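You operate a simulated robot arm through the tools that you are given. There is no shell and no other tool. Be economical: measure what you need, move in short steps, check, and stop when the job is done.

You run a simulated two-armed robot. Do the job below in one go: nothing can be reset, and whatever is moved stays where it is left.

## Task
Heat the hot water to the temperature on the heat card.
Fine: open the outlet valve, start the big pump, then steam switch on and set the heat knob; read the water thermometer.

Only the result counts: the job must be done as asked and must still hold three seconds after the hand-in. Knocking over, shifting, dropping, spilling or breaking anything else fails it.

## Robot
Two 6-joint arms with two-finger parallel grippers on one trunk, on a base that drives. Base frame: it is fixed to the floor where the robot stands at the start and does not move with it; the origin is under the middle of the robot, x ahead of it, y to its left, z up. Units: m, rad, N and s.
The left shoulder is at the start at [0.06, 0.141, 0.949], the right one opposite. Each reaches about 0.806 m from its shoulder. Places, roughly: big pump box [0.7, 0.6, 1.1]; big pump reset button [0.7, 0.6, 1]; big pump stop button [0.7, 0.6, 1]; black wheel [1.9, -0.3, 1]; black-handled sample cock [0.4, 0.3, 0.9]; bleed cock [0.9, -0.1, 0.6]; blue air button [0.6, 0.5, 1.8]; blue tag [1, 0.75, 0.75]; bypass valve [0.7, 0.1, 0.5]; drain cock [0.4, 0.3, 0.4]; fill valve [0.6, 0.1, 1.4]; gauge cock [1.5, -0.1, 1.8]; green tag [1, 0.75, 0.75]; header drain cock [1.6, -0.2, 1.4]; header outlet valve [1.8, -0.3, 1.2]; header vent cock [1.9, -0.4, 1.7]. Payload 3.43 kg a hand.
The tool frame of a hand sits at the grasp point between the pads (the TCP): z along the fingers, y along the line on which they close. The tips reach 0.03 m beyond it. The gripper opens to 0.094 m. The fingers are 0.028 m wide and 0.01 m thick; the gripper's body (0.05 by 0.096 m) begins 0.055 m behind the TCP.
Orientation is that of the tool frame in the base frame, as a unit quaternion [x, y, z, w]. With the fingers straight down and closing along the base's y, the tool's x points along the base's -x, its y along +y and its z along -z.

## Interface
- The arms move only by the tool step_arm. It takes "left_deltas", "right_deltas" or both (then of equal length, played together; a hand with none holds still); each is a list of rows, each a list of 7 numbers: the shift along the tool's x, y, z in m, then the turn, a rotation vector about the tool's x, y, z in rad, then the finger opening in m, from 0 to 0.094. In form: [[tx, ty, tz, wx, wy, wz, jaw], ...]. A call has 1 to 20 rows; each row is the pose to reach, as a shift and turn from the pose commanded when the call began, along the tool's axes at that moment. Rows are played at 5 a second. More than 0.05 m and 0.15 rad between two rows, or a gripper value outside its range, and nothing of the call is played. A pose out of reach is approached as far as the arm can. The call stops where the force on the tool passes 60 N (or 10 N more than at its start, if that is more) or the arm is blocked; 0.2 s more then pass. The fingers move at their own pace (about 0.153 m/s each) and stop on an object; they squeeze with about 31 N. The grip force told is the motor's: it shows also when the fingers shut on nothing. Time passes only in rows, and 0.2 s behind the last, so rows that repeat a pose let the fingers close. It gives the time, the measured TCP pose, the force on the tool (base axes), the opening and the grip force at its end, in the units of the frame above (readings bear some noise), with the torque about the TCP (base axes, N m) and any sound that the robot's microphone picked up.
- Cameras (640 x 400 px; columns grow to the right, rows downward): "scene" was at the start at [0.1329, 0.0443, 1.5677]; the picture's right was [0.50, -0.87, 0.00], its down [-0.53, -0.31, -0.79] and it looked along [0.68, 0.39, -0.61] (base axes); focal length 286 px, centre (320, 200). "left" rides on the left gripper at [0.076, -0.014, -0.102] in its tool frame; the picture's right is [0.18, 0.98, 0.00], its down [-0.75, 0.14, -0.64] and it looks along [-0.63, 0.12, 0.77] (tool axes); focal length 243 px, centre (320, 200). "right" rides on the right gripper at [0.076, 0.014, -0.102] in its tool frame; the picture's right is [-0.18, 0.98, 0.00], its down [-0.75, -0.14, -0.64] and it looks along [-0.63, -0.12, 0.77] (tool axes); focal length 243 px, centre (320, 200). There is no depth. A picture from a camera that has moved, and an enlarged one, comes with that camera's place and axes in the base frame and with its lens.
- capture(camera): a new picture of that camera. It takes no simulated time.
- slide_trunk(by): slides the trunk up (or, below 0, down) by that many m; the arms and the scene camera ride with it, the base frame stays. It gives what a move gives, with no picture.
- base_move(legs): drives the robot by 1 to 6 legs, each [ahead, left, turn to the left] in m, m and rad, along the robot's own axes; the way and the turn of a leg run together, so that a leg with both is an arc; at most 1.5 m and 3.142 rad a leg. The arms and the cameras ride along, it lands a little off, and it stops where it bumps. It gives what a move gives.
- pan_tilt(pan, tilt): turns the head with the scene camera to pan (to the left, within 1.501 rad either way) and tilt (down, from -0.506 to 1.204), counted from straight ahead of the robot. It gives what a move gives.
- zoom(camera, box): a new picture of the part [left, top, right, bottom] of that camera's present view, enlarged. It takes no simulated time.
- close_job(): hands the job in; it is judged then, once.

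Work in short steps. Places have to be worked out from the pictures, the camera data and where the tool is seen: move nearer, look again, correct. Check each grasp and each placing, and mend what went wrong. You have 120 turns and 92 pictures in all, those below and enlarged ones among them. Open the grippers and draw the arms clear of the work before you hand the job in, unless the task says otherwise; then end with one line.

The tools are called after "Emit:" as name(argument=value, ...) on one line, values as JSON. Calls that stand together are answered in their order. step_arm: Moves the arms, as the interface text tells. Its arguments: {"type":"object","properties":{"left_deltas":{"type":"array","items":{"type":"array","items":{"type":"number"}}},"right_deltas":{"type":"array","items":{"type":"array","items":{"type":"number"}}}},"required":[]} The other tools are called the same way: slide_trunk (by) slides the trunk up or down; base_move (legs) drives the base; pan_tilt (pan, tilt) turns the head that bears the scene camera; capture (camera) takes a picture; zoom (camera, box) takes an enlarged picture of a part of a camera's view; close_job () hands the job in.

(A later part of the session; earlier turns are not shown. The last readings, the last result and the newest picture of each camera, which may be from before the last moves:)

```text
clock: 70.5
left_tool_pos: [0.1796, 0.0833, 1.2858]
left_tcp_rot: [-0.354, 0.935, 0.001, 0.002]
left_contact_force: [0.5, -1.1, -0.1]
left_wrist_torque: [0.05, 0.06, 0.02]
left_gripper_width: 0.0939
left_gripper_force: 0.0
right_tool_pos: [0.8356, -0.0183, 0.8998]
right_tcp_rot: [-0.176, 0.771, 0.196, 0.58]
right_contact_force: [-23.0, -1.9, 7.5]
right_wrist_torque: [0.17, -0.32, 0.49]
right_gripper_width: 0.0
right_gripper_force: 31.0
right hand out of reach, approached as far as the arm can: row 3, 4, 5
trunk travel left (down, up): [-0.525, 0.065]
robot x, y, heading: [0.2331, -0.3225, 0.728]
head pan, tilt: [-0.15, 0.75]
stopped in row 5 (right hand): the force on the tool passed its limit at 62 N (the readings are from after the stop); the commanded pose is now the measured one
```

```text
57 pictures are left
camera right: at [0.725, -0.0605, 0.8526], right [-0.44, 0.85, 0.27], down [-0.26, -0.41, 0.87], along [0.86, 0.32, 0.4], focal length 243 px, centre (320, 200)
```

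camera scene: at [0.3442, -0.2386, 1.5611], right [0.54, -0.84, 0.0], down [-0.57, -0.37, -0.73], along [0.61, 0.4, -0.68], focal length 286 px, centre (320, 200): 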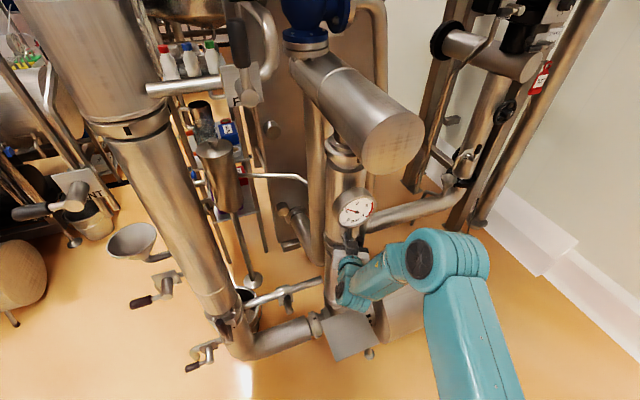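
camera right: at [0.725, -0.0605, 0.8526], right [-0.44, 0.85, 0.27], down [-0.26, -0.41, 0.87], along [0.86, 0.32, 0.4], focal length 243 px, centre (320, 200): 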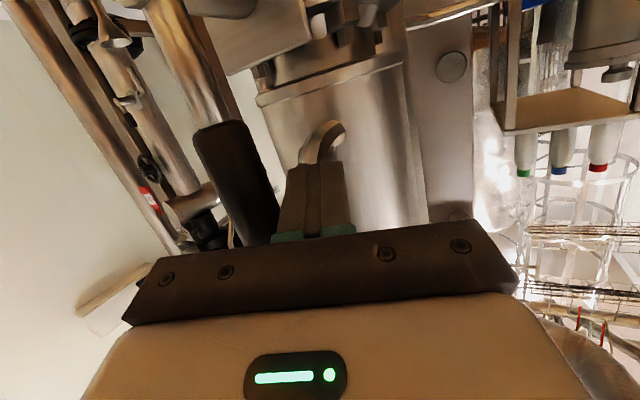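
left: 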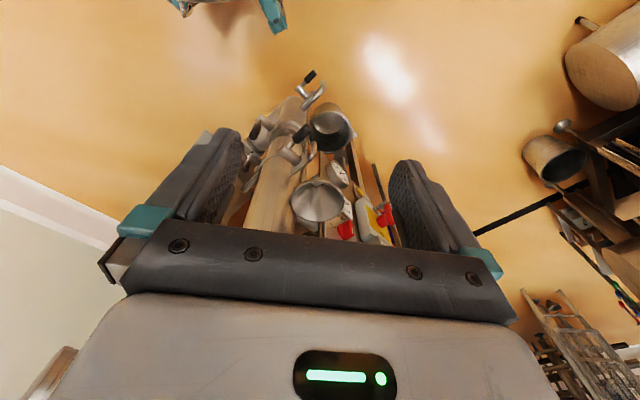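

Lever appears near vertical; fingertips seem to have met the gauge's siphon tube. I back straight out and inspect.

Emit:
step_arm(right_deltas=[[0, 0, -0.04, 0, 0, 0, 0], [0, 0.02, -0.09, 0, 0, 0, 0], [0, 0.04, -0.13, 0, 0, 0, 0]])

Emit:
capture(camera="right")

Emit:
zoom(camera="scene", box=[290, 180, 410, 310])

```text
refused: row 2 steps farther than a row can; nothing moved
```

```text
56 pictures are left
camera right: at [0.725, -0.0605, 0.8526], right [-0.44, 0.85, 0.27], down [-0.26, -0.41, 0.87], along [0.86, 0.32, 0.4], focal length 243 px, centre (320, 200)
```

right: 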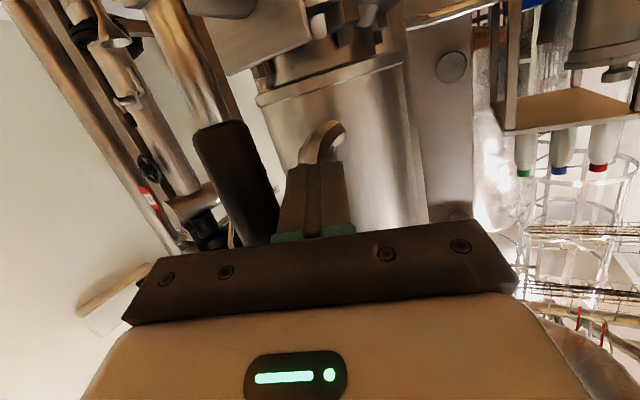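

```text
3.08 times, centred on (350, 245) of scene
camera zoom: at [0.3442, -0.2386, 1.5611], right [0.54, -0.84, 0.0], down [-0.57, -0.37, -0.73], along [0.61, 0.4, -0.68], focal length 882 px, centre (228, 62)
```

zoom: 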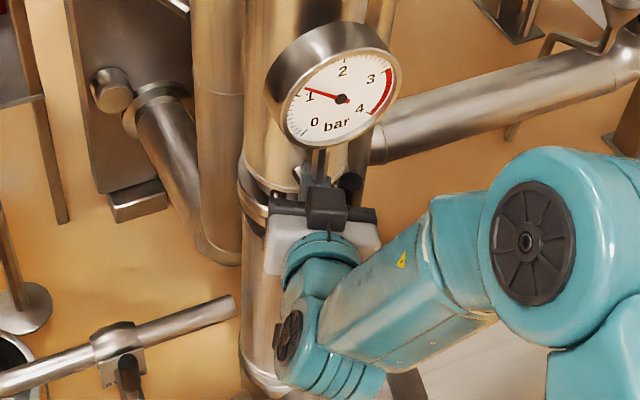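

I'll retry the retreat with smaller rows.

Emit:
step_arm(right_deltas=[[0, 0, -0.04, 0, 0, 0, 0], [0, 0.015, -0.08, 0, 0, 0, 0], [0, 0.03, -0.12, 0, 0, 0, 0], [0.03, 0.03, -0.15, 0, 0, 0, 0]])

Emit:
capture(camera="right")

Emit:
zoom(camera="scene", box=[290, 180, 410, 310])

```text
clock: 71.5
left_tool_pos: [0.1805, 0.0848, 1.284]
left_tcp_rot: [-0.355, 0.935, 0.001, 0.002]
left_contact_force: [-0.1, 0.5, -0.2]
left_wrist_torque: [0.01, -0.02, -0.01]
left_gripper_width: 0.0939
left_gripper_force: 0.1
right_tool_pos: [0.6938, -0.0672, 0.9093]
right_tcp_rot: [-0.174, 0.772, 0.193, 0.58]
right_contact_force: [-0.5, -0.9, 0.8]
right_wrist_torque: [0.02, 0.02, 0.01]
right_gripper_width: 0.0
right_gripper_force: 31.3
trunk travel left (down, up): [-0.525, 0.065]
robot x, y, heading: [0.2328, -0.3214, 0.726]
head pan, tilt: [-0.15, 0.75]
```

```text
54 pictures are left
camera right: at [0.5809, -0.1094, 0.8622], right [-0.44, 0.86, 0.27], down [-0.26, -0.41, 0.87], along [0.86, 0.31, 0.4], focal length 243 px, centre (320, 200)
```

right: 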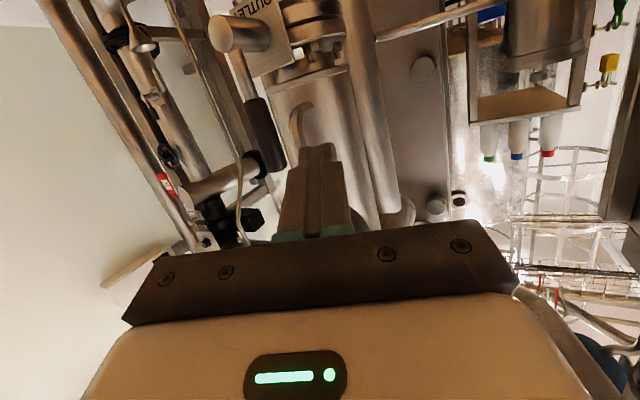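

```text
3.08 times, centred on (350, 245) of scene
camera zoom: at [0.3445, -0.2355, 1.5604], right [0.54, -0.84, 0.0], down [-0.57, -0.37, -0.73], along [0.61, 0.4, -0.68], focal length 882 px, centre (228, 62)
```

zoom: 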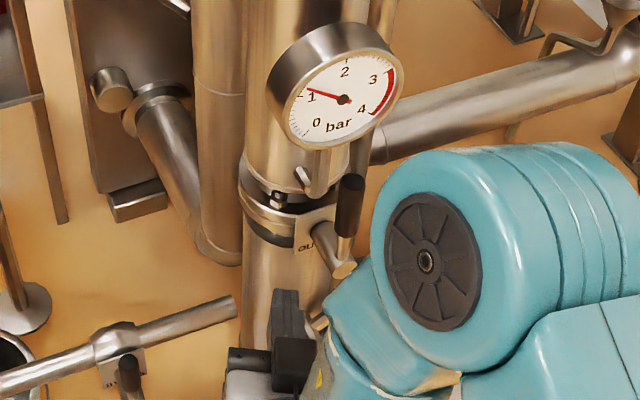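

The lever is vertical: the outlet valve is open. Now I back away, straighten, and drive around to the control panel, keeping the hand well clear of the cocks.

Emit:
base_move(legs=[[-0.3, 0, 0], [0, 0, -0.726], [-0.28, 0, 0], [0, 1.13, 0]])

Emit:
pan_tilt(pan=-0.05, tilt=0.45)

Emit:
capture(camera="scene")

```text
clock: 98.6
left_tool_pos: [-0.051, 0.9607, 1.2841]
left_tcp_rot: [-0.008, 1.0, 0.001, 0.001]
left_contact_force: [0.7, 0.7, -0.2]
left_wrist_torque: [-0.01, 0.0, -0.01]
left_gripper_width: 0.0941
left_gripper_force: 0.0
right_tool_pos: [0.2394, 0.5101, 0.9072]
right_tcp_rot: [0.105, 0.785, -0.02, 0.61]
right_contact_force: [-0.5, 0.6, 0.5]
right_wrist_torque: [0.0, 0.0, 0.0]
right_gripper_width: 0.0
right_gripper_force: 30.8
trunk travel left (down, up): [-0.525, 0.065]
robot x, y, heading: [-0.2752, 0.6172, 0.018]
head pan, tilt: [-0.15, 0.75]
```

```text
clock: 99.4
left_tool_pos: [-0.0512, 0.9587, 1.2835]
left_tcp_rot: [-0.008, 1.0, -0.001, 0.002]
left_contact_force: [1.3, 0.0, 0.0]
left_wrist_torque: [0.0, 0.0, 0.01]
left_gripper_width: 0.0941
left_gripper_force: 0.0
right_tool_pos: [0.2402, 0.5091, 0.9079]
right_tcp_rot: [0.105, 0.785, -0.02, 0.611]
right_contact_force: [-0.2, 0.4, -0.1]
right_wrist_torque: [-0.01, 0.04, -0.02]
right_gripper_width: 0.0
right_gripper_force: 30.8
trunk travel left (down, up): [-0.525, 0.065]
robot x, y, heading: [-0.2796, 0.6205, 0.013]
head pan, tilt: [-0.051, 0.45]
```

```text
52 pictures are left
camera scene: at [-0.1255, 0.6166, 1.5865], right [-0.04, -1.0, 0.0], down [-0.44, 0.02, -0.9], along [0.9, -0.03, -0.44], focal length 286 px, centre (320, 200)
```

scene: 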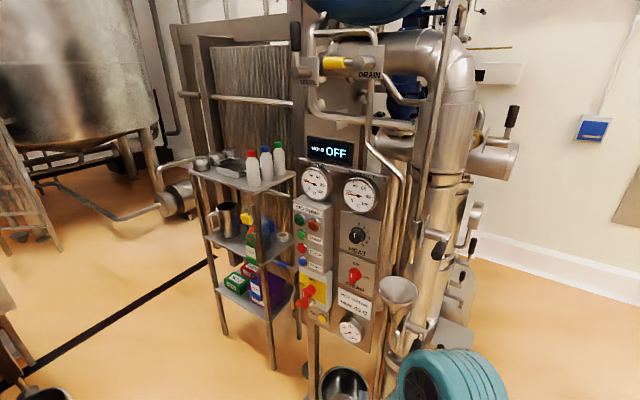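

I'll zoom on the panel from here to triangulate the controls.

Emit:
zoom(camera="scene", box=[280, 160, 400, 360])

```text
2.00 times, centred on (340, 260) of scene
camera zoom: at [-0.1255, 0.6166, 1.5865], right [-0.04, -1.0, 0.0], down [-0.44, 0.02, -0.9], along [0.9, -0.03, -0.44], focal length 573 px, centre (280, 80)
```

zoom: 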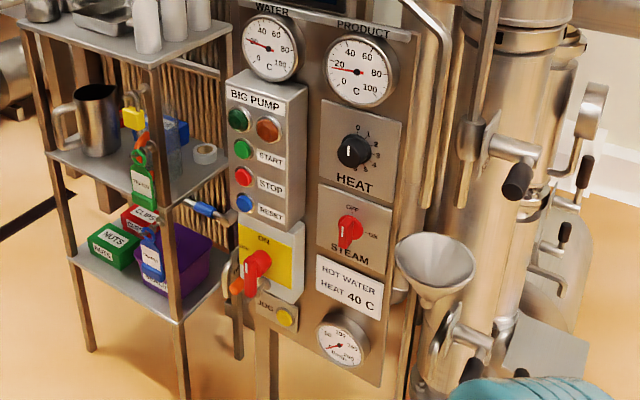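

START ≈[0.69,0.65,1.06], heat knob ≈[0.65,0.47,1.08], steam ≈[0.70,0.44,0.86]. I drive forward a bit and use the hand camera for refinement.

Emit:
base_move(legs=[[0, 0.04, -0.013], [0.25, 0, 0]])

Emit:
pan_tilt(pan=-0.15, tilt=0.6)

Emit:
capture(camera="scene")

Emit:
capture(camera="right")

```text
clock: 100.8
left_tool_pos: [-0.0487, 0.9774, 1.2868]
left_tcp_rot: [0.001, 1.0, 0.004, -0.002]
left_contact_force: [0.0, -0.2, -0.3]
left_wrist_torque: [-0.01, 0.01, -0.01]
left_gripper_width: 0.0943
left_gripper_force: 0.1
right_tool_pos: [0.2368, 0.5319, 0.9065]
right_tcp_rot: [0.115, 0.784, -0.019, 0.609]
right_contact_force: [0.0, 0.6, -0.1]
right_wrist_torque: [-0.01, 0.0, 0.0]
right_gripper_width: 0.0
right_gripper_force: 31.0
trunk travel left (down, up): [-0.525, 0.065]
robot x, y, heading: [-0.2793, 0.6566, 0.003]
head pan, tilt: [-0.051, 0.45]
stopped in leg 1: the robot was blocked; the commanded pose is now the measured one
```

```text
clock: 101.5
left_tool_pos: [-0.048, 0.9788, 1.2872]
left_tcp_rot: [0.001, 1.0, 0.006, -0.001]
left_contact_force: [0.0, 0.5, -0.8]
left_wrist_torque: [0.0, -0.03, 0.0]
left_gripper_width: 0.0941
left_gripper_force: 0.0
right_tool_pos: [0.238, 0.5316, 0.9062]
right_tcp_rot: [0.115, 0.784, -0.019, 0.609]
right_contact_force: [-0.1, 0.3, 0.1]
right_wrist_torque: [0.01, 0.01, 0.0]
right_gripper_width: 0.0
right_gripper_force: 31.0
trunk travel left (down, up): [-0.525, 0.065]
robot x, y, heading: [-0.2761, 0.6557, 0.001]
head pan, tilt: [-0.15, 0.6]
```

```text
50 pictures are left
camera scene: at [-0.1313, 0.6208, 1.5726], right [-0.15, -0.99, -0.02], down [-0.56, 0.1, -0.82], along [0.82, -0.11, -0.57], focal length 286 px, centre (320, 200)
```

scene: 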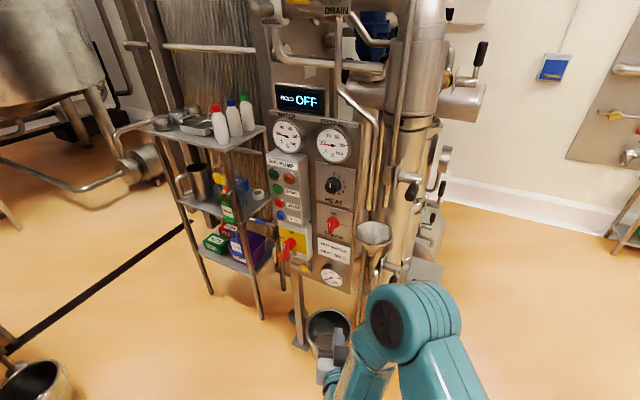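

```text
49 pictures are left
camera right: at [0.1244, 0.5759, 0.8603], right [0.24, 0.93, 0.29], down [-0.47, -0.15, 0.87], along [0.85, -0.34, 0.4], focal length 243 px, centre (320, 200)
```

right: 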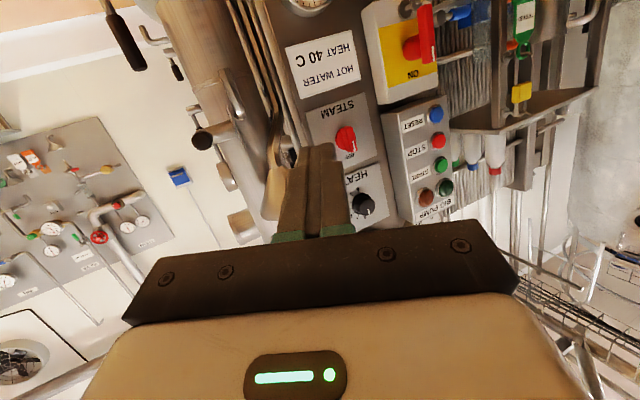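

The base seems to be leaning against something on its left, so I'll ease right 4 cm, then go forward.

Emit:
base_move(legs=[[0, -0.05, 0], [0.24, 0, 0]])

Emit:
capture(camera="scene")

Emit:
capture(camera="right")

Emit:
capture(camera="left")

```text
clock: 106.1
left_tool_pos: [0.1927, 0.9526, 1.282]
left_tcp_rot: [0.002, 1.0, -0.004, 0.0]
left_contact_force: [0.6, 0.2, 0.7]
left_wrist_torque: [-0.04, -0.01, 0.05]
left_gripper_width: 0.0939
left_gripper_force: 0.0
right_tool_pos: [0.4771, 0.4981, 0.9089]
right_tcp_rot: [0.109, 0.783, -0.027, 0.611]
right_contact_force: [0.3, 1.5, 0.0]
right_wrist_torque: [-0.01, 0.0, 0.0]
right_gripper_width: 0.0002
right_gripper_force: 31.3
trunk travel left (down, up): [-0.525, 0.065]
robot x, y, heading: [-0.0323, 0.6056, -0.001]
head pan, tilt: [-0.15, 0.6]
```

```text
48 pictures are left
camera scene: at [0.1102, 0.599, 1.5733], right [-0.15, -0.99, 0.0], down [-0.56, 0.08, -0.83], along [0.82, -0.12, -0.56], focal length 286 px, centre (320, 200)
```

scene: 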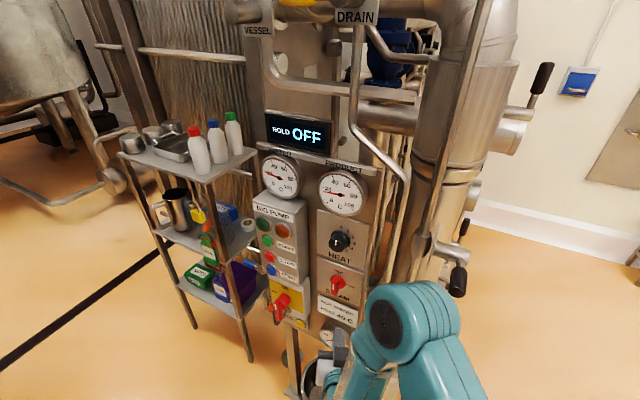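

```text
47 pictures are left
camera right: at [0.3642, 0.5409, 0.862], right [0.24, 0.93, 0.27], down [-0.47, -0.13, 0.87], along [0.85, -0.34, 0.4], focal length 243 px, centre (320, 200)
```

right: 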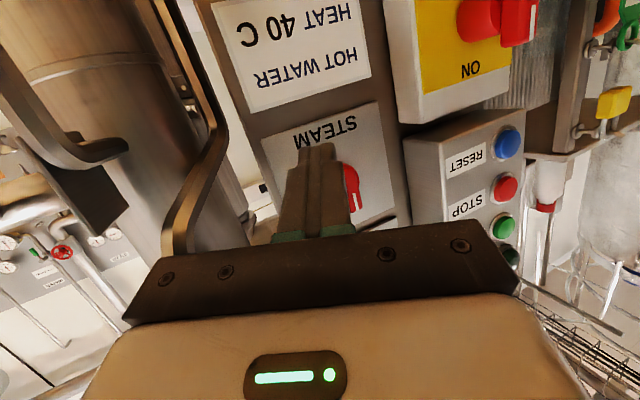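

```text
46 pictures are left
camera left: at [0.1175, 0.9392, 1.3841], right [-0.18, 0.98, -0.01], down [0.76, 0.14, 0.64], along [0.63, 0.11, -0.77], focal length 243 px, centre (320, 200)
```

left: 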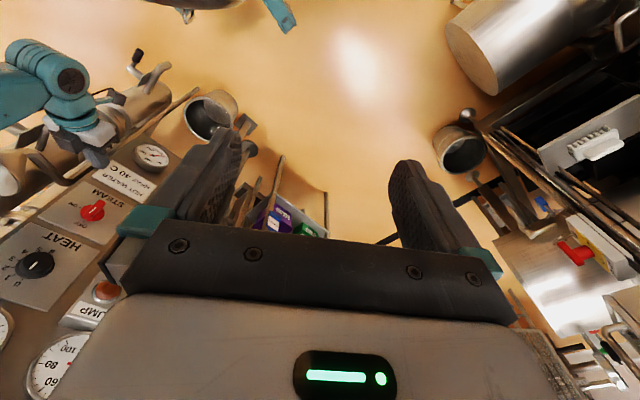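

Comparing views, the panel face is rotated: its normal is ≈(-0.79, 0.61, 0). The left arm's natural reach direction suits this, so I'll tuck the right arm (fingers down, lower, back) first.

Emit:
step_arm(right_deltas=[[0.005, -0.003, -0.01, 0, 0.15, 0, 0], [0.012, -0.008, -0.025, 0, 0.3, 0, 0], [0.025, -0.013, -0.045, 0, 0.45, 0, 0], [0.04, -0.018, -0.065, 0, 0.6, 0, 0], [0.055, -0.023, -0.085, 0, 0.75, 0, 0], [0.07, -0.028, -0.105, 0, 0.9, 0, 0], [0.085, -0.033, -0.125, 0, 1.05, 0, 0], [0.1, -0.038, -0.145, 0, 1.2, 0, 0], [0.123, -0.048, -0.17, 0, 1.3, 0, 0]])

Emit:
pan_tilt(pan=0.9, tilt=0.9)

Emit:
capture(camera="scene")

```text
clock: 108.1
left_tool_pos: [0.1943, 0.95, 1.2823]
left_tcp_rot: [0.0, 1.0, -0.003, -0.002]
left_contact_force: [-0.6, -0.3, -0.2]
left_wrist_torque: [-0.03, 0.0, 0.02]
left_gripper_width: 0.094
left_gripper_force: 0.0
right_tool_pos: [0.2773, 0.4972, 0.8278]
right_tcp_rot: [0.103, 0.994, 0.046, 0.011]
right_contact_force: [0.8, 0.5, -0.4]
right_wrist_torque: [0.01, -0.02, -0.01]
right_gripper_width: 0.0
right_gripper_force: 31.2
trunk travel left (down, up): [-0.525, 0.065]
robot x, y, heading: [-0.0327, 0.6072, 0.001]
head pan, tilt: [-0.15, 0.6]
```

```text
clock: 109.4
left_tool_pos: [0.1935, 0.9506, 1.282]
left_tcp_rot: [0.001, 1.0, -0.003, -0.002]
left_contact_force: [-0.8, 0.1, -0.4]
left_wrist_torque: [-0.02, 0.03, -0.01]
left_gripper_width: 0.0941
left_gripper_force: 0.0
right_tool_pos: [0.278, 0.4967, 0.8287]
right_tcp_rot: [0.102, 0.994, 0.047, 0.012]
right_contact_force: [-0.3, 0.2, 0.3]
right_wrist_torque: [-0.03, 0.02, 0.03]
right_gripper_width: 0.0
right_gripper_force: 31.1
trunk travel left (down, up): [-0.525, 0.065]
robot x, y, heading: [-0.0326, 0.6044, 0.004]
head pan, tilt: [0.901, 0.901]
```

```text
45 pictures are left
camera scene: at [0.0714, 0.6687, 1.5483], right [0.78, -0.62, 0.0], down [-0.49, -0.61, -0.62], along [0.39, 0.49, -0.78], focal length 286 px, centre (320, 200)
```

scene: 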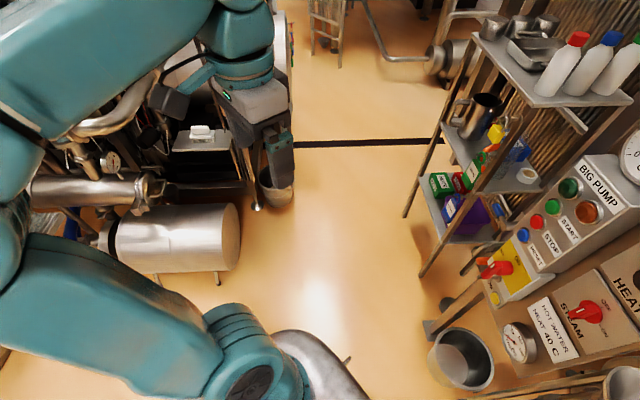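

Clear floor ahead. I turn right 0.5 rad and shift left 0.1 m so the left arm faces the panel.

Emit:
base_move(legs=[[0, 0, -0.5], [0, 0.1, 0]])

Emit:
pan_tilt(pan=0.1, tilt=0.6)

Emit:
capture(camera="scene")

```text
clock: 114.7
left_tool_pos: [0.3779, 0.8876, 1.2809]
left_tcp_rot: [0.248, 0.969, -0.002, -0.002]
left_contact_force: [-0.4, 0.1, 0.3]
left_wrist_torque: [-0.02, 0.03, 0.0]
left_gripper_width: 0.094
left_gripper_force: 0.1
right_tool_pos: [0.2353, 0.4477, 0.8276]
right_tcp_rot: [0.346, 0.937, 0.041, 0.023]
right_contact_force: [0.8, 0.4, -0.7]
right_wrist_torque: [-0.03, 0.0, 0.0]
right_gripper_width: 0.0001
right_gripper_force: 31.0
trunk travel left (down, up): [-0.525, 0.065]
robot x, y, heading: [0.0133, 0.7007, -0.5]
head pan, tilt: [0.901, 0.901]
```

```text
clock: 115.8
left_tool_pos: [0.3776, 0.8872, 1.2826]
left_tcp_rot: [0.248, 0.969, -0.001, -0.002]
left_contact_force: [0.8, -1.0, -0.3]
left_wrist_torque: [0.0, 0.0, -0.01]
left_gripper_width: 0.0942
left_gripper_force: 0.2
right_tool_pos: [0.235, 0.4478, 0.8274]
right_tcp_rot: [0.346, 0.937, 0.041, 0.022]
right_contact_force: [0.1, 0.1, -0.2]
right_wrist_torque: [0.02, 0.01, -0.02]
right_gripper_width: 0.0001
right_gripper_force: 30.8
trunk travel left (down, up): [-0.525, 0.065]
robot x, y, heading: [0.0144, 0.6991, -0.5]
head pan, tilt: [0.099, 0.6]
```

```text
44 pictures are left
camera scene: at [0.1483, 0.6363, 1.5729], right [-0.39, -0.92, 0.0], down [-0.52, 0.22, -0.82], along [0.76, -0.32, -0.57], focal length 286 px, centre (320, 200)
```

scene: 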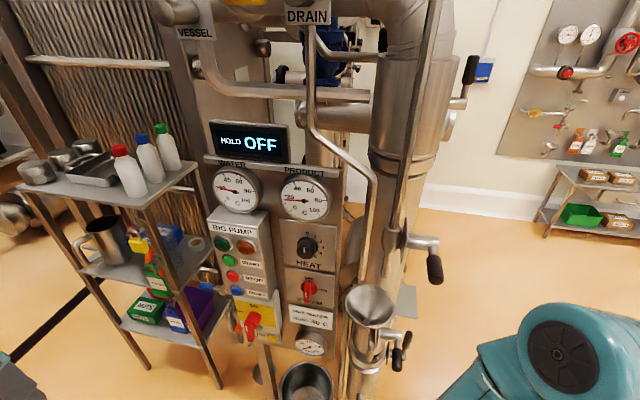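

Now a clean view. I rotate the left hand to point at the panel, gripper closed, to a standoff ~0.13 m from START.

Emit:
step_arm(left_deltas=[[-0.0216, -0.0044, 0.0185, 0, -0.143, 0, 0.05], [-0.0432, -0.0088, 0.037, 0, -0.286, 0, 0.02], [-0.0648, -0.0131, 0.0555, 0, -0.428, 0, 0], [-0.0864, -0.0175, 0.0738, 0, -0.571, 0, 0], [-0.108, -0.0218, 0.0923, 0, -0.714, 0, 0], [-0.1296, -0.0262, 0.1107, 0, -0.857, 0, 0], [-0.1511, -0.0305, 0.1292, 0, -1.0, 0, 0], [-0.1727, -0.0349, 0.1476, 0, -1.142, 0, 0], [-0.1943, -0.0393, 0.1661, 0, -1.285, 0, 0], [-0.2159, -0.0436, 0.1845, 0, -1.428, 0, 0], [-0.2375, -0.048, 0.203, 0, -1.571, 0, 0]])

Emit:
capture(camera="scene")

Emit:
capture(camera="left")

```text
clock: 118.2
left_tool_pos: [0.5645, 0.8051, 1.1577]
left_tcp_rot: [0.175, 0.691, -0.187, 0.676]
left_contact_force: [1.2, -0.3, 0.3]
left_wrist_torque: [0.0, 0.01, 0.01]
left_gripper_width: 0.0
left_gripper_force: 30.9
left hand out of reach, approached as far as the arm can: row 7, 8, 9, 10, 11
right_tool_pos: [0.2369, 0.4473, 0.8267]
right_tcp_rot: [0.347, 0.937, 0.042, 0.022]
right_contact_force: [-0.3, 0.2, -0.1]
right_wrist_torque: [-0.01, 0.01, 0.03]
right_gripper_width: 0.0
right_gripper_force: 31.2
trunk travel left (down, up): [-0.525, 0.065]
robot x, y, heading: [0.0157, 0.6976, -0.5]
head pan, tilt: [0.099, 0.6]
```

```text
43 pictures are left
camera scene: at [0.1503, 0.6352, 1.5728], right [-0.39, -0.92, 0.0], down [-0.52, 0.22, -0.82], along [0.76, -0.32, -0.57], focal length 286 px, centre (320, 200)
```

scene: 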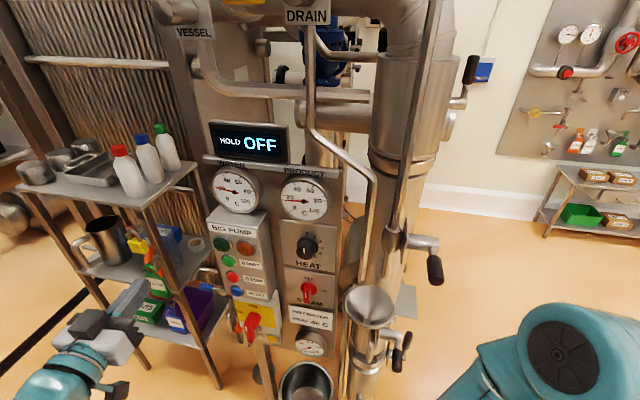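

```text
42 pictures are left
camera left: at [0.4667, 0.8427, 1.0822], right [0.48, 0.85, -0.21], down [-0.47, 0.45, 0.76], along [0.74, -0.27, 0.62], focal length 243 px, centre (320, 200)
```

left: 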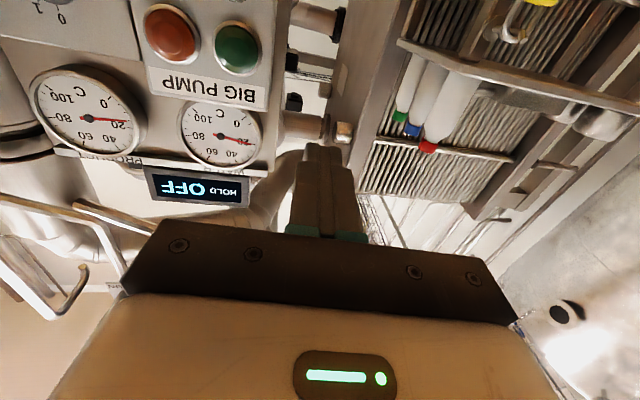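

The standoff is too near for the wrist fold, so I back the base off a bit (ahead −0.115, left −0.175) and take the pose from there.

Emit:
base_move(legs=[[-0.115, -0.175, 0]])

```text
clock: 121.1
left_tool_pos: [0.3772, 0.7084, 1.1568]
left_tcp_rot: [0.175, 0.69, -0.188, 0.676]
left_contact_force: [0.2, 0.1, -0.3]
left_wrist_torque: [0.02, -0.02, -0.01]
left_gripper_width: 0.0
left_gripper_force: 30.9
right_tool_pos: [0.0497, 0.351, 0.828]
right_tcp_rot: [0.345, 0.937, 0.041, 0.023]
right_contact_force: [0.5, -0.7, 0.1]
right_wrist_torque: [0.0, 0.01, 0.0]
right_gripper_width: 0.0
right_gripper_force: 30.5
trunk travel left (down, up): [-0.525, 0.065]
robot x, y, heading: [-0.1696, 0.5972, -0.502]
head pan, tilt: [0.099, 0.6]
```

I check what the commanded pose is now with one small forward row.

Emit:
step_arm(left_deltas=[[0, 0.02, 0.04, 0, 0, 0, 0], [0, 0.04, 0.08, 0, 0, 0, 0]])

```text
clock: 121.7
left_tool_pos: [0.4683, 0.7022, 1.1547]
left_tcp_rot: [0.176, 0.691, -0.188, 0.676]
left_contact_force: [-0.7, 0.4, -0.8]
left_wrist_torque: [-0.04, -0.01, 0.0]
left_gripper_width: 0.0
left_gripper_force: 31.3
right_tool_pos: [0.0507, 0.3508, 0.8273]
right_tcp_rot: [0.344, 0.938, 0.042, 0.023]
right_contact_force: [-0.9, 0.3, 0.5]
right_wrist_torque: [0.02, -0.04, -0.01]
right_gripper_width: 0.0
right_gripper_force: 30.8
trunk travel left (down, up): [-0.525, 0.065]
robot x, y, heading: [-0.1714, 0.6012, -0.497]
head pan, tilt: [0.099, 0.6]
```

The commanded pose equals the measured one now. I go to 0.1 m in front of START and yaw to face the panel.

Emit:
step_arm(left_deltas=[[0.0243, 0.0233, 0.033, 0.053, 0, 0, 0], [0.0487, 0.0467, 0.066, 0.107, 0, 0, 0], [0.073, 0.07, 0.099, 0.16, 0, 0, 0]])

Emit:
capture(camera="scene")

Emit:
capture(camera="left")

```text
clock: 122.5
left_tool_pos: [0.5894, 0.7152, 1.076]
left_tcp_rot: [0.228, 0.675, -0.243, 0.659]
left_contact_force: [-0.2, -0.4, -0.9]
left_wrist_torque: [-0.03, -0.07, -0.06]
left_gripper_width: 0.0003
left_gripper_force: 30.4
right_tool_pos: [0.0525, 0.3512, 0.8273]
right_tcp_rot: [0.344, 0.938, 0.041, 0.022]
right_contact_force: [0.0, 0.5, -0.2]
right_wrist_torque: [-0.01, 0.05, 0.0]
right_gripper_width: 0.0001
right_gripper_force: 31.4
trunk travel left (down, up): [-0.525, 0.065]
robot x, y, heading: [-0.1712, 0.6011, -0.492]
head pan, tilt: [0.099, 0.6]
```

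```text
41 pictures are left
camera scene: at [-0.034, 0.539, 1.5727], right [-0.39, -0.92, 0.0], down [-0.52, 0.22, -0.82], along [0.76, -0.32, -0.57], focal length 286 px, centre (320, 200)
```

scene: 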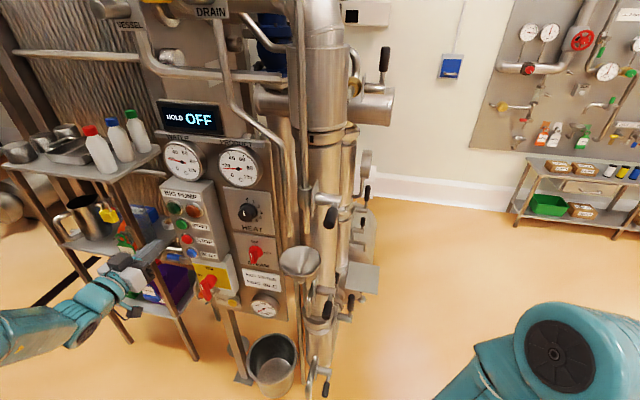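

```text
40 pictures are left
camera left: at [0.4993, 0.7666, 1.0007], right [0.61, 0.76, -0.21], down [-0.39, 0.52, 0.76], along [0.69, -0.38, 0.62], focal length 243 px, centre (320, 200)
```

left: 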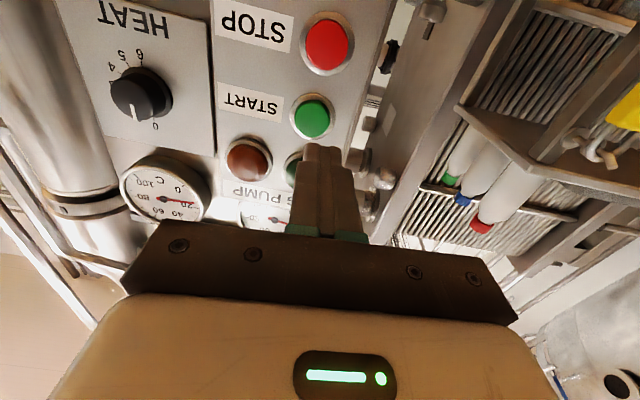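

Alignment is within 1 cm; shift 7 mm toward −y of the tool and press START.

Emit:
step_arm(left_deltas=[[0, -0.007, 0.03, 0, 0, 0, 0], [0, -0.007, 0.05, 0, 0, 0, 0], [0, -0.007, 0.06, 0, 0, 0, 0], [0, -0.007, 0.067, 0, 0, 0, 0], [0, -0.007, 0.074, 0, 0, 0, 0], [0, -0.007, 0.08, 0, 0, 0, 0], [0, -0.007, 0.086, 0, 0, 0, 0]])

Emit:
capture(camera="left")

```text
clock: 124.1
left_tool_pos: [0.6413, 0.6625, 1.079]
left_tcp_rot: [0.228, 0.675, -0.24, 0.659]
left_contact_force: [-39.3, 22.2, 1.6]
left_wrist_torque: [-0.37, -0.35, 0.0]
left_gripper_width: 0.0
left_gripper_force: 30.8
right_tool_pos: [0.0469, 0.3519, 0.8293]
right_tcp_rot: [0.345, 0.937, 0.042, 0.026]
right_contact_force: [-0.4, 0.8, 0.5]
right_wrist_torque: [0.04, -0.02, -0.01]
right_gripper_width: 0.0
right_gripper_force: 31.3
trunk travel left (down, up): [-0.525, 0.065]
robot x, y, heading: [-0.1715, 0.5965, -0.497]
head pan, tilt: [0.099, 0.6]
heard: click
stopped in row 7 (left hand): the force on the tool passed its limit at 64 N (the readings are from after the stop); the commanded pose is now the measured one
```

```text
39 pictures are left
camera left: at [0.5508, 0.7149, 1.0039], right [0.61, 0.77, -0.21], down [-0.39, 0.52, 0.76], along [0.69, -0.38, 0.62], focal length 243 px, centre (320, 200)
```

left: 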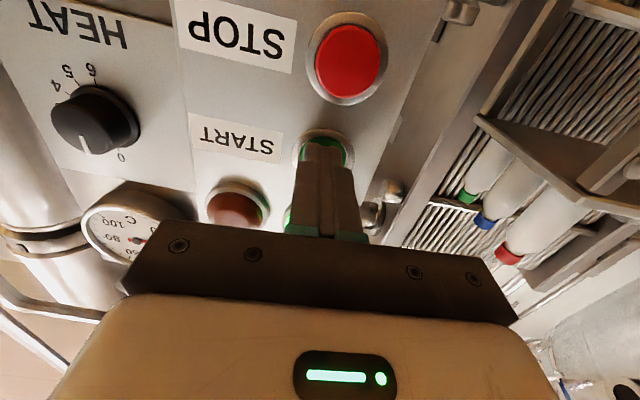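

A click was heard. I back off and check the lamps and display.

Emit:
step_arm(left_deltas=[[0, 0, -0.03, 0, 0, 0, 0], [0, 0, -0.07, 0, 0, 0, 0], [0, 0, -0.1, 0, 0, 0, 0]])

Emit:
zoom(camera="scene", box=[140, 90, 300, 330])

```text
clock: 124.9
left_tool_pos: [0.5724, 0.718, 1.0736]
left_tcp_rot: [0.229, 0.678, -0.242, 0.655]
left_contact_force: [0.8, -1.3, -0.5]
left_wrist_torque: [-0.01, -0.04, 0.0]
left_gripper_width: 0.0002
left_gripper_force: 31.0
right_tool_pos: [0.0544, 0.3509, 0.8257]
right_tcp_rot: [0.344, 0.938, 0.041, 0.021]
right_contact_force: [0.1, 0.3, -0.9]
right_wrist_torque: [0.04, 0.03, 0.01]
right_gripper_width: 0.0
right_gripper_force: 31.3
trunk travel left (down, up): [-0.525, 0.065]
robot x, y, heading: [-0.1709, 0.6006, -0.503]
head pan, tilt: [0.099, 0.6]
```

```text
1.67 times, centred on (220, 210) of scene
camera zoom: at [-0.0328, 0.5359, 1.5723], right [-0.39, -0.92, 0.0], down [-0.52, 0.22, -0.82], along [0.76, -0.32, -0.57], focal length 478 px, centre (487, 183)
```

zoom: 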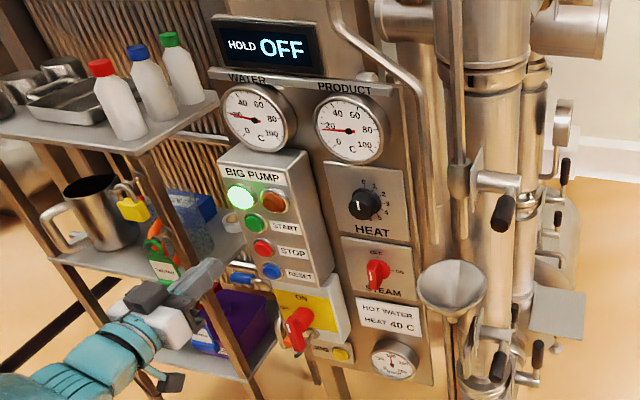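

Pump is running (green lamp lit). Next the steam switch at ≈[0.597,0.48,0.965]; I move the left hand to a standoff in front of it with jaws part open.

Emit:
step_arm(left_deltas=[[0.022, -0.034, 0, 0, 0, 0, 0.03], [0.046, -0.068, 0.01, 0, 0, 0, 0.055], [0.07, -0.102, 0.03, 0, 0, 0, 0.055], [0.094, -0.135, 0.055, 0, 0, 0, 0.055], [0.118, -0.168, 0.083, 0, 0, 0, 0.055]])

Emit:
capture(camera="left")

Emit:
zoom(camera="scene", box=[140, 90, 300, 330])

```text
clock: 126.1
left_tool_pos: [0.5801, 0.5839, 0.9889]
left_tcp_rot: [0.225, 0.675, -0.251, 0.656]
left_contact_force: [-0.5, -0.4, 0.7]
left_wrist_torque: [0.02, 0.01, 0.02]
left_gripper_width: 0.0551
left_gripper_force: 0.0
left hand out of reach, approached as far as the arm can: row 3, 4, 5
right_tool_pos: [0.0508, 0.3511, 0.8281]
right_tcp_rot: [0.344, 0.938, 0.041, 0.024]
right_contact_force: [-0.1, -0.2, -0.5]
right_wrist_torque: [-0.01, 0.0, 0.0]
right_gripper_width: 0.0
right_gripper_force: 31.2
trunk travel left (down, up): [-0.525, 0.065]
robot x, y, heading: [-0.1731, 0.601, -0.499]
head pan, tilt: [0.099, 0.6]
stopped in row 5 (left hand): the force on the tool passed its limit at 95 N (the readings are from after the stop); the commanded pose is now the measured one
```

```text
37 pictures are left
camera left: at [0.491, 0.6356, 0.9137], right [0.61, 0.76, -0.23], down [-0.38, 0.54, 0.75], along [0.69, -0.38, 0.62], focal length 243 px, centre (320, 200)
```

left: 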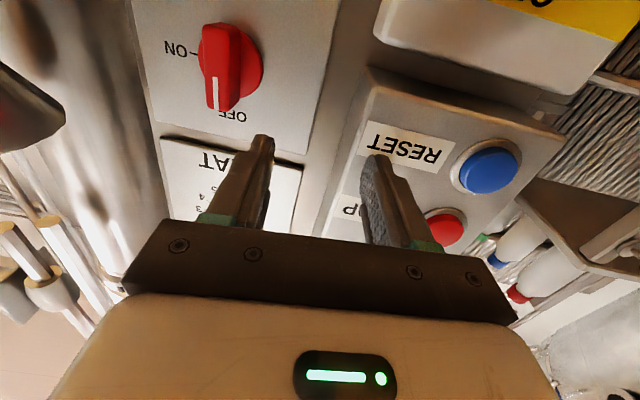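

```text
1.67 times, centred on (220, 210) of scene
camera zoom: at [-0.0407, 0.5398, 1.5736], right [-0.39, -0.92, 0.0], down [-0.52, 0.22, -0.83], along [0.76, -0.32, -0.56], focal length 478 px, centre (487, 183)
```

zoom: 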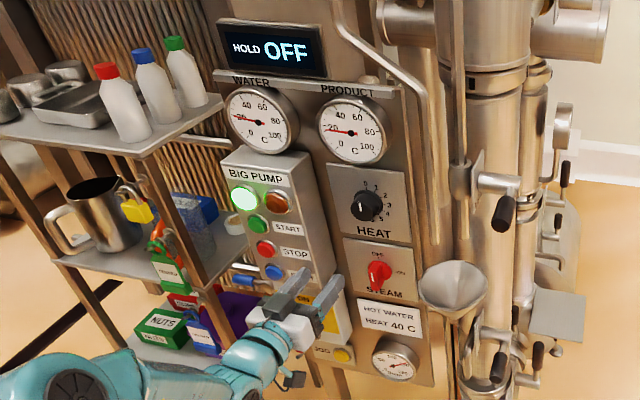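

A finger touched the box edge (pump still running), and the wrist is too folded again. I withdraw the hand, then move the base 0.12 m further back.

Emit:
step_arm(left_deltas=[[0, 0, -0.03, 0, 0, 0, 0.055], [0, 0, -0.06, 0, 0, 0, 0.055], [0, 0, -0.08, 0, 0, 0, 0.055]])

Emit:
base_move(legs=[[-0.12, -0.05, 0]])

Emit:
capture(camera="scene")

```text
clock: 126.9
left_tool_pos: [0.538, 0.6463, 0.9974]
left_tcp_rot: [0.224, 0.676, -0.255, 0.654]
left_contact_force: [-0.5, -0.8, 0.2]
left_wrist_torque: [0.0, -0.01, 0.02]
left_gripper_width: 0.0549
left_gripper_force: 0.1
left hand out of reach, approached as far as the arm can: row 1, 2, 3
right_tool_pos: [0.0504, 0.3521, 0.8277]
right_tcp_rot: [0.345, 0.937, 0.041, 0.024]
right_contact_force: [0.7, 0.1, -0.6]
right_wrist_torque: [0.04, -0.03, -0.06]
right_gripper_width: 0.0001
right_gripper_force: 31.4
trunk travel left (down, up): [-0.525, 0.065]
robot x, y, heading: [-0.1701, 0.6024, -0.501]
head pan, tilt: [0.099, 0.6]
```

```text
clock: 129.1
left_tool_pos: [0.4099, 0.6595, 0.9947]
left_tcp_rot: [0.225, 0.677, -0.255, 0.653]
left_contact_force: [0.3, -0.2, -0.2]
left_wrist_torque: [0.02, 0.0, 0.0]
left_gripper_width: 0.055
left_gripper_force: 0.0
right_tool_pos: [-0.0767, 0.3645, 0.8267]
right_tcp_rot: [0.345, 0.937, 0.042, 0.024]
right_contact_force: [-0.5, 0.2, -0.5]
right_wrist_torque: [0.04, 0.0, 0.02]
right_gripper_width: 0.0001
right_gripper_force: 31.3
trunk travel left (down, up): [-0.525, 0.065]
robot x, y, heading: [-0.3015, 0.6129, -0.498]
head pan, tilt: [0.099, 0.6]
```

```text
35 pictures are left
camera scene: at [-0.1694, 0.5529, 1.573], right [-0.39, -0.92, 0.0], down [-0.52, 0.22, -0.82], along [0.76, -0.32, -0.57], focal length 286 px, centre (320, 200)
```

scene: 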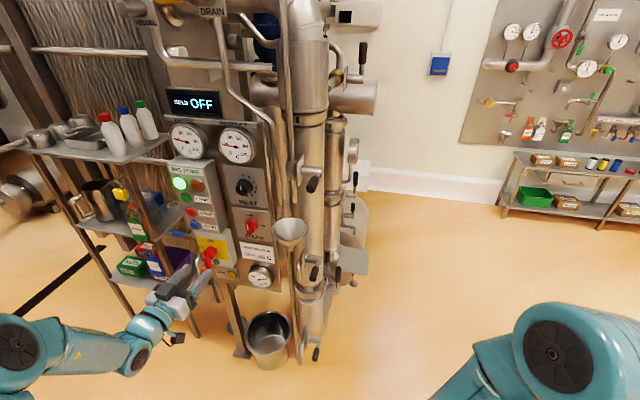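

I advance to 0.1 m in front of the steam switch.

Emit:
step_arm(left_deltas=[[0.007, -0.005, 0.04, 0, 0, 0, 0.055], [0.014, -0.01, 0.08, 0, 0, 0, 0.055], [0.021, -0.016, 0.12, 0, 0, 0, 0.055], [0.028, -0.021, 0.159, 0, 0, 0, 0.055]])

Emit:
capture(camera="left")

Emit:
zoom(camera="scene", box=[140, 130, 300, 330])

```text
clock: 130.1
left_tool_pos: [0.5204, 0.5388, 0.9638]
left_tcp_rot: [0.225, 0.677, -0.255, 0.653]
left_contact_force: [-0.9, 0.2, -0.2]
left_wrist_torque: [0.03, 0.01, 0.0]
left_gripper_width: 0.055
left_gripper_force: 0.0
right_tool_pos: [-0.0756, 0.3641, 0.8267]
right_tcp_rot: [0.344, 0.938, 0.043, 0.022]
right_contact_force: [-0.1, -0.6, -0.6]
right_wrist_torque: [-0.01, 0.03, -0.01]
right_gripper_width: 0.0
right_gripper_force: 31.0
trunk travel left (down, up): [-0.525, 0.065]
robot x, y, heading: [-0.3053, 0.614, -0.499]
head pan, tilt: [0.099, 0.6]
```

```text
34 pictures are left
camera left: at [0.43, 0.5919, 0.8907], right [0.62, 0.75, -0.23], down [-0.37, 0.54, 0.76], along [0.69, -0.38, 0.61], focal length 243 px, centre (320, 200)
```

left: 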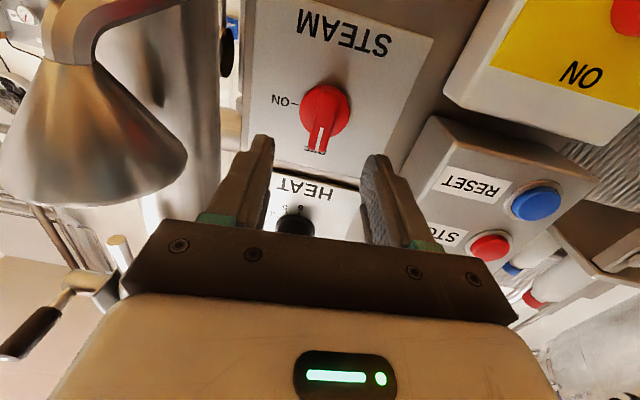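

```text
2.00 times, centred on (220, 230) of scene
camera zoom: at [-0.1687, 0.5509, 1.5728], right [-0.39, -0.92, 0.0], down [-0.52, 0.22, -0.82], along [0.76, -0.32, -0.57], focal length 573 px, centre (520, 140)
```

zoom: 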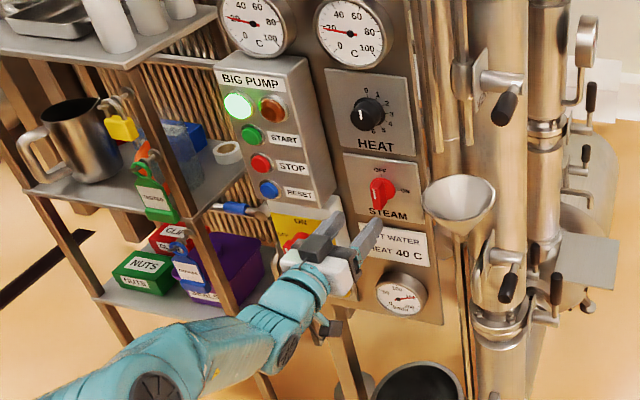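

Lateral alignment looks right. I move in 8.5 cm so the fingertips straddle the switch's bar.

Emit:
step_arm(left_deltas=[[0, 0.002, 0.03, 0, 0, 0, 0.055], [0, 0.002, 0.055, 0, 0, 0, 0.055], [0, 0.002, 0.07, 0, 0, 0, 0.055], [0, 0.002, 0.085, 0, 0, 0, 0.055]])

Emit:
capture(camera="left")

```text
clock: 131.1
left_tool_pos: [0.5754, 0.4973, 0.9636]
left_tcp_rot: [0.226, 0.676, -0.255, 0.653]
left_contact_force: [0.1, -0.6, -0.4]
left_wrist_torque: [0.01, 0.0, 0.0]
left_gripper_width: 0.0553
left_gripper_force: 0.1
left hand out of reach, approached as far as the arm can: row 4
right_tool_pos: [-0.0768, 0.3652, 0.8268]
right_tcp_rot: [0.345, 0.937, 0.041, 0.023]
right_contact_force: [-0.1, 0.2, 0.5]
right_wrist_torque: [0.02, 0.01, 0.01]
right_gripper_width: 0.0002
right_gripper_force: 30.9
trunk travel left (down, up): [-0.525, 0.065]
robot x, y, heading: [-0.3034, 0.6098, -0.501]
head pan, tilt: [0.099, 0.6]
```

```text
32 pictures are left
camera left: at [0.4847, 0.5495, 0.8905], right [0.62, 0.75, -0.23], down [-0.37, 0.54, 0.76], along [0.69, -0.38, 0.61], focal length 243 px, centre (320, 200)
```

left: 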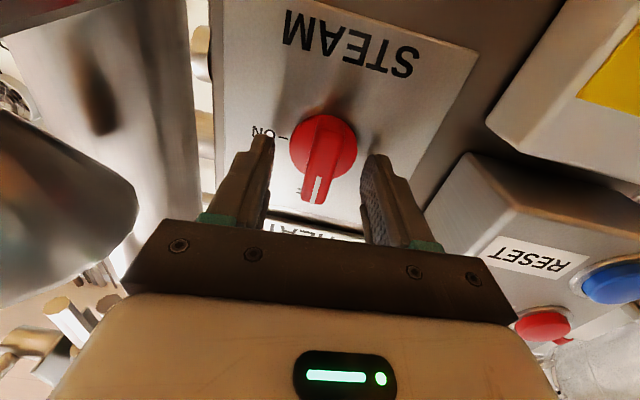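

The arm neared full stretch 1.5 cm short. I back the hand 9 cm, drive the base ahead 7 cm, and re-approach.

Emit:
step_arm(left_deltas=[[0, 0, -0.04, 0, 0, 0, 0.055], [0, 0, -0.08, 0, 0, 0, 0.055], [0, 0, -0.105, 0, 0, 0, 0.055]])

Emit:
base_move(legs=[[0.07, 0, 0]])

Emit:
capture(camera="left")

```text
clock: 131.9
left_tool_pos: [0.4922, 0.5658, 0.9688]
left_tcp_rot: [0.226, 0.675, -0.254, 0.654]
left_contact_force: [0.4, -0.6, -0.2]
left_wrist_torque: [-0.01, 0.01, 0.0]
left_gripper_width: 0.0552
left_gripper_force: 0.0
right_tool_pos: [-0.0769, 0.3654, 0.8271]
right_tcp_rot: [0.345, 0.937, 0.042, 0.023]
right_contact_force: [0.2, -0.2, -0.4]
right_wrist_torque: [-0.03, 0.01, 0.0]
right_gripper_width: 0.0
right_gripper_force: 31.1
trunk travel left (down, up): [-0.525, 0.065]
robot x, y, heading: [-0.3045, 0.6101, -0.496]
head pan, tilt: [0.099, 0.6]
```

```text
clock: 133.4
left_tool_pos: [0.5549, 0.5308, 0.9656]
left_tcp_rot: [0.225, 0.677, -0.254, 0.653]
left_contact_force: [-0.3, -0.7, 0.9]
left_wrist_torque: [0.0, 0.02, 0.04]
left_gripper_width: 0.055
left_gripper_force: 0.0
right_tool_pos: [-0.0158, 0.3301, 0.8271]
right_tcp_rot: [0.345, 0.938, 0.041, 0.023]
right_contact_force: [1.0, -0.4, 0.3]
right_wrist_torque: [0.02, 0.0, -0.03]
right_gripper_width: 0.0
right_gripper_force: 31.5
trunk travel left (down, up): [-0.525, 0.065]
robot x, y, heading: [-0.2378, 0.5772, -0.501]
head pan, tilt: [0.099, 0.6]
```

```text
31 pictures are left
camera left: at [0.4637, 0.5828, 0.8929], right [0.62, 0.75, -0.23], down [-0.37, 0.54, 0.76], along [0.69, -0.38, 0.61], focal length 243 px, centre (320, 200)
```

left: 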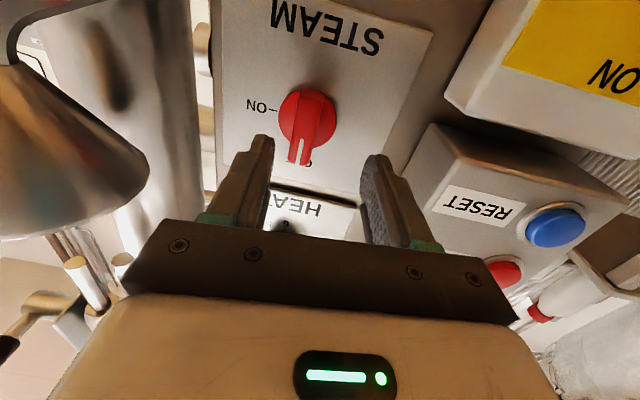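

Re-approach with lateral correction.

Emit:
step_arm(left_deltas=[[0.001, -0.0126, 0.01, 0, 0, 0, 0.055], [0.002, -0.0126, 0.035, 0, 0, 0, 0.055], [0.002, -0.0126, 0.055, 0, 0, 0, 0.055]])

Emit:
capture(camera="left")

```text
clock: 134.4
left_tool_pos: [0.583, 0.4928, 0.9633]
left_tcp_rot: [0.222, 0.679, -0.253, 0.652]
left_contact_force: [-32.9, 18.4, 5.6]
left_wrist_torque: [-0.14, -0.59, 1.19]
left_gripper_width: 0.0514
left_gripper_force: 0.0
right_tool_pos: [-0.0199, 0.3327, 0.8281]
right_tcp_rot: [0.344, 0.938, 0.041, 0.025]
right_contact_force: [0.3, 0.0, 0.0]
right_wrist_torque: [0.01, -0.01, -0.03]
right_gripper_width: 0.0
right_gripper_force: 31.2
trunk travel left (down, up): [-0.525, 0.065]
robot x, y, heading: [-0.2398, 0.5784, -0.495]
head pan, tilt: [0.099, 0.6]
stopped in row 3 (left hand): the force on the tool passed its limit at 64 N (the readings are from after the stop); the commanded pose is now the measured one
```

```text
30 pictures are left
camera left: at [0.4925, 0.5455, 0.8909], right [0.61, 0.75, -0.24], down [-0.37, 0.54, 0.76], along [0.7, -0.38, 0.61], focal length 243 px, centre (320, 200)
```

left: 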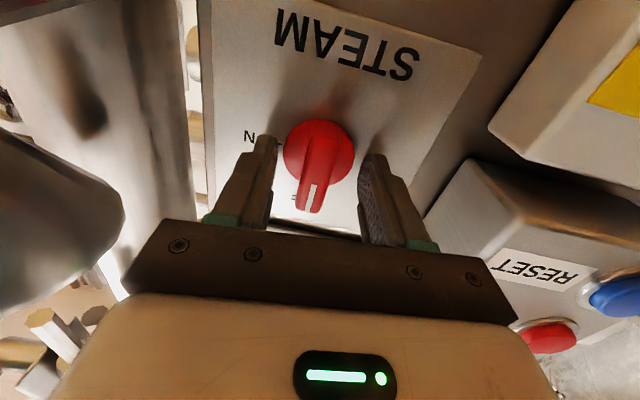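

The fingertips are against the plate. I ease back 4 mm and close on the bar.

Emit:
step_arm(left_deltas=[[0, 0, -0.005, 0, 0, 0, 0.055], [-0.004, 0, -0.005, 0, 0, 0, 0.0], [-0.004, 0, -0.005, 0, 0, 0, 0.0], [-0.004, 0, -0.005, 0, 0, 0, 0.0]])

Emit:
capture(camera="left")

```text
clock: 135.4
left_tool_pos: [0.5825, 0.4931, 0.964]
left_tcp_rot: [0.223, 0.681, -0.255, 0.649]
left_contact_force: [-12.6, -1.4, -3.9]
left_wrist_torque: [-0.62, -0.77, -0.15]
left_gripper_width: 0.0435
left_gripper_force: 45.0
right_tool_pos: [-0.0164, 0.3322, 0.8266]
right_tcp_rot: [0.344, 0.938, 0.042, 0.023]
right_contact_force: [-0.2, 0.0, -1.1]
right_wrist_torque: [-0.01, 0.0, 0.04]
right_gripper_width: 0.0
right_gripper_force: 31.2
trunk travel left (down, up): [-0.525, 0.065]
robot x, y, heading: [-0.2381, 0.5772, -0.496]
head pan, tilt: [0.099, 0.6]
```

```text
29 pictures are left
camera left: at [0.4913, 0.5452, 0.891], right [0.61, 0.75, -0.24], down [-0.36, 0.54, 0.76], along [0.7, -0.38, 0.6], focal length 243 px, centre (320, 200)
```

left: 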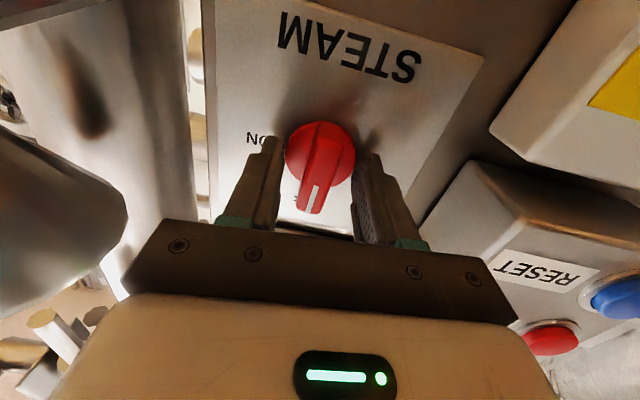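

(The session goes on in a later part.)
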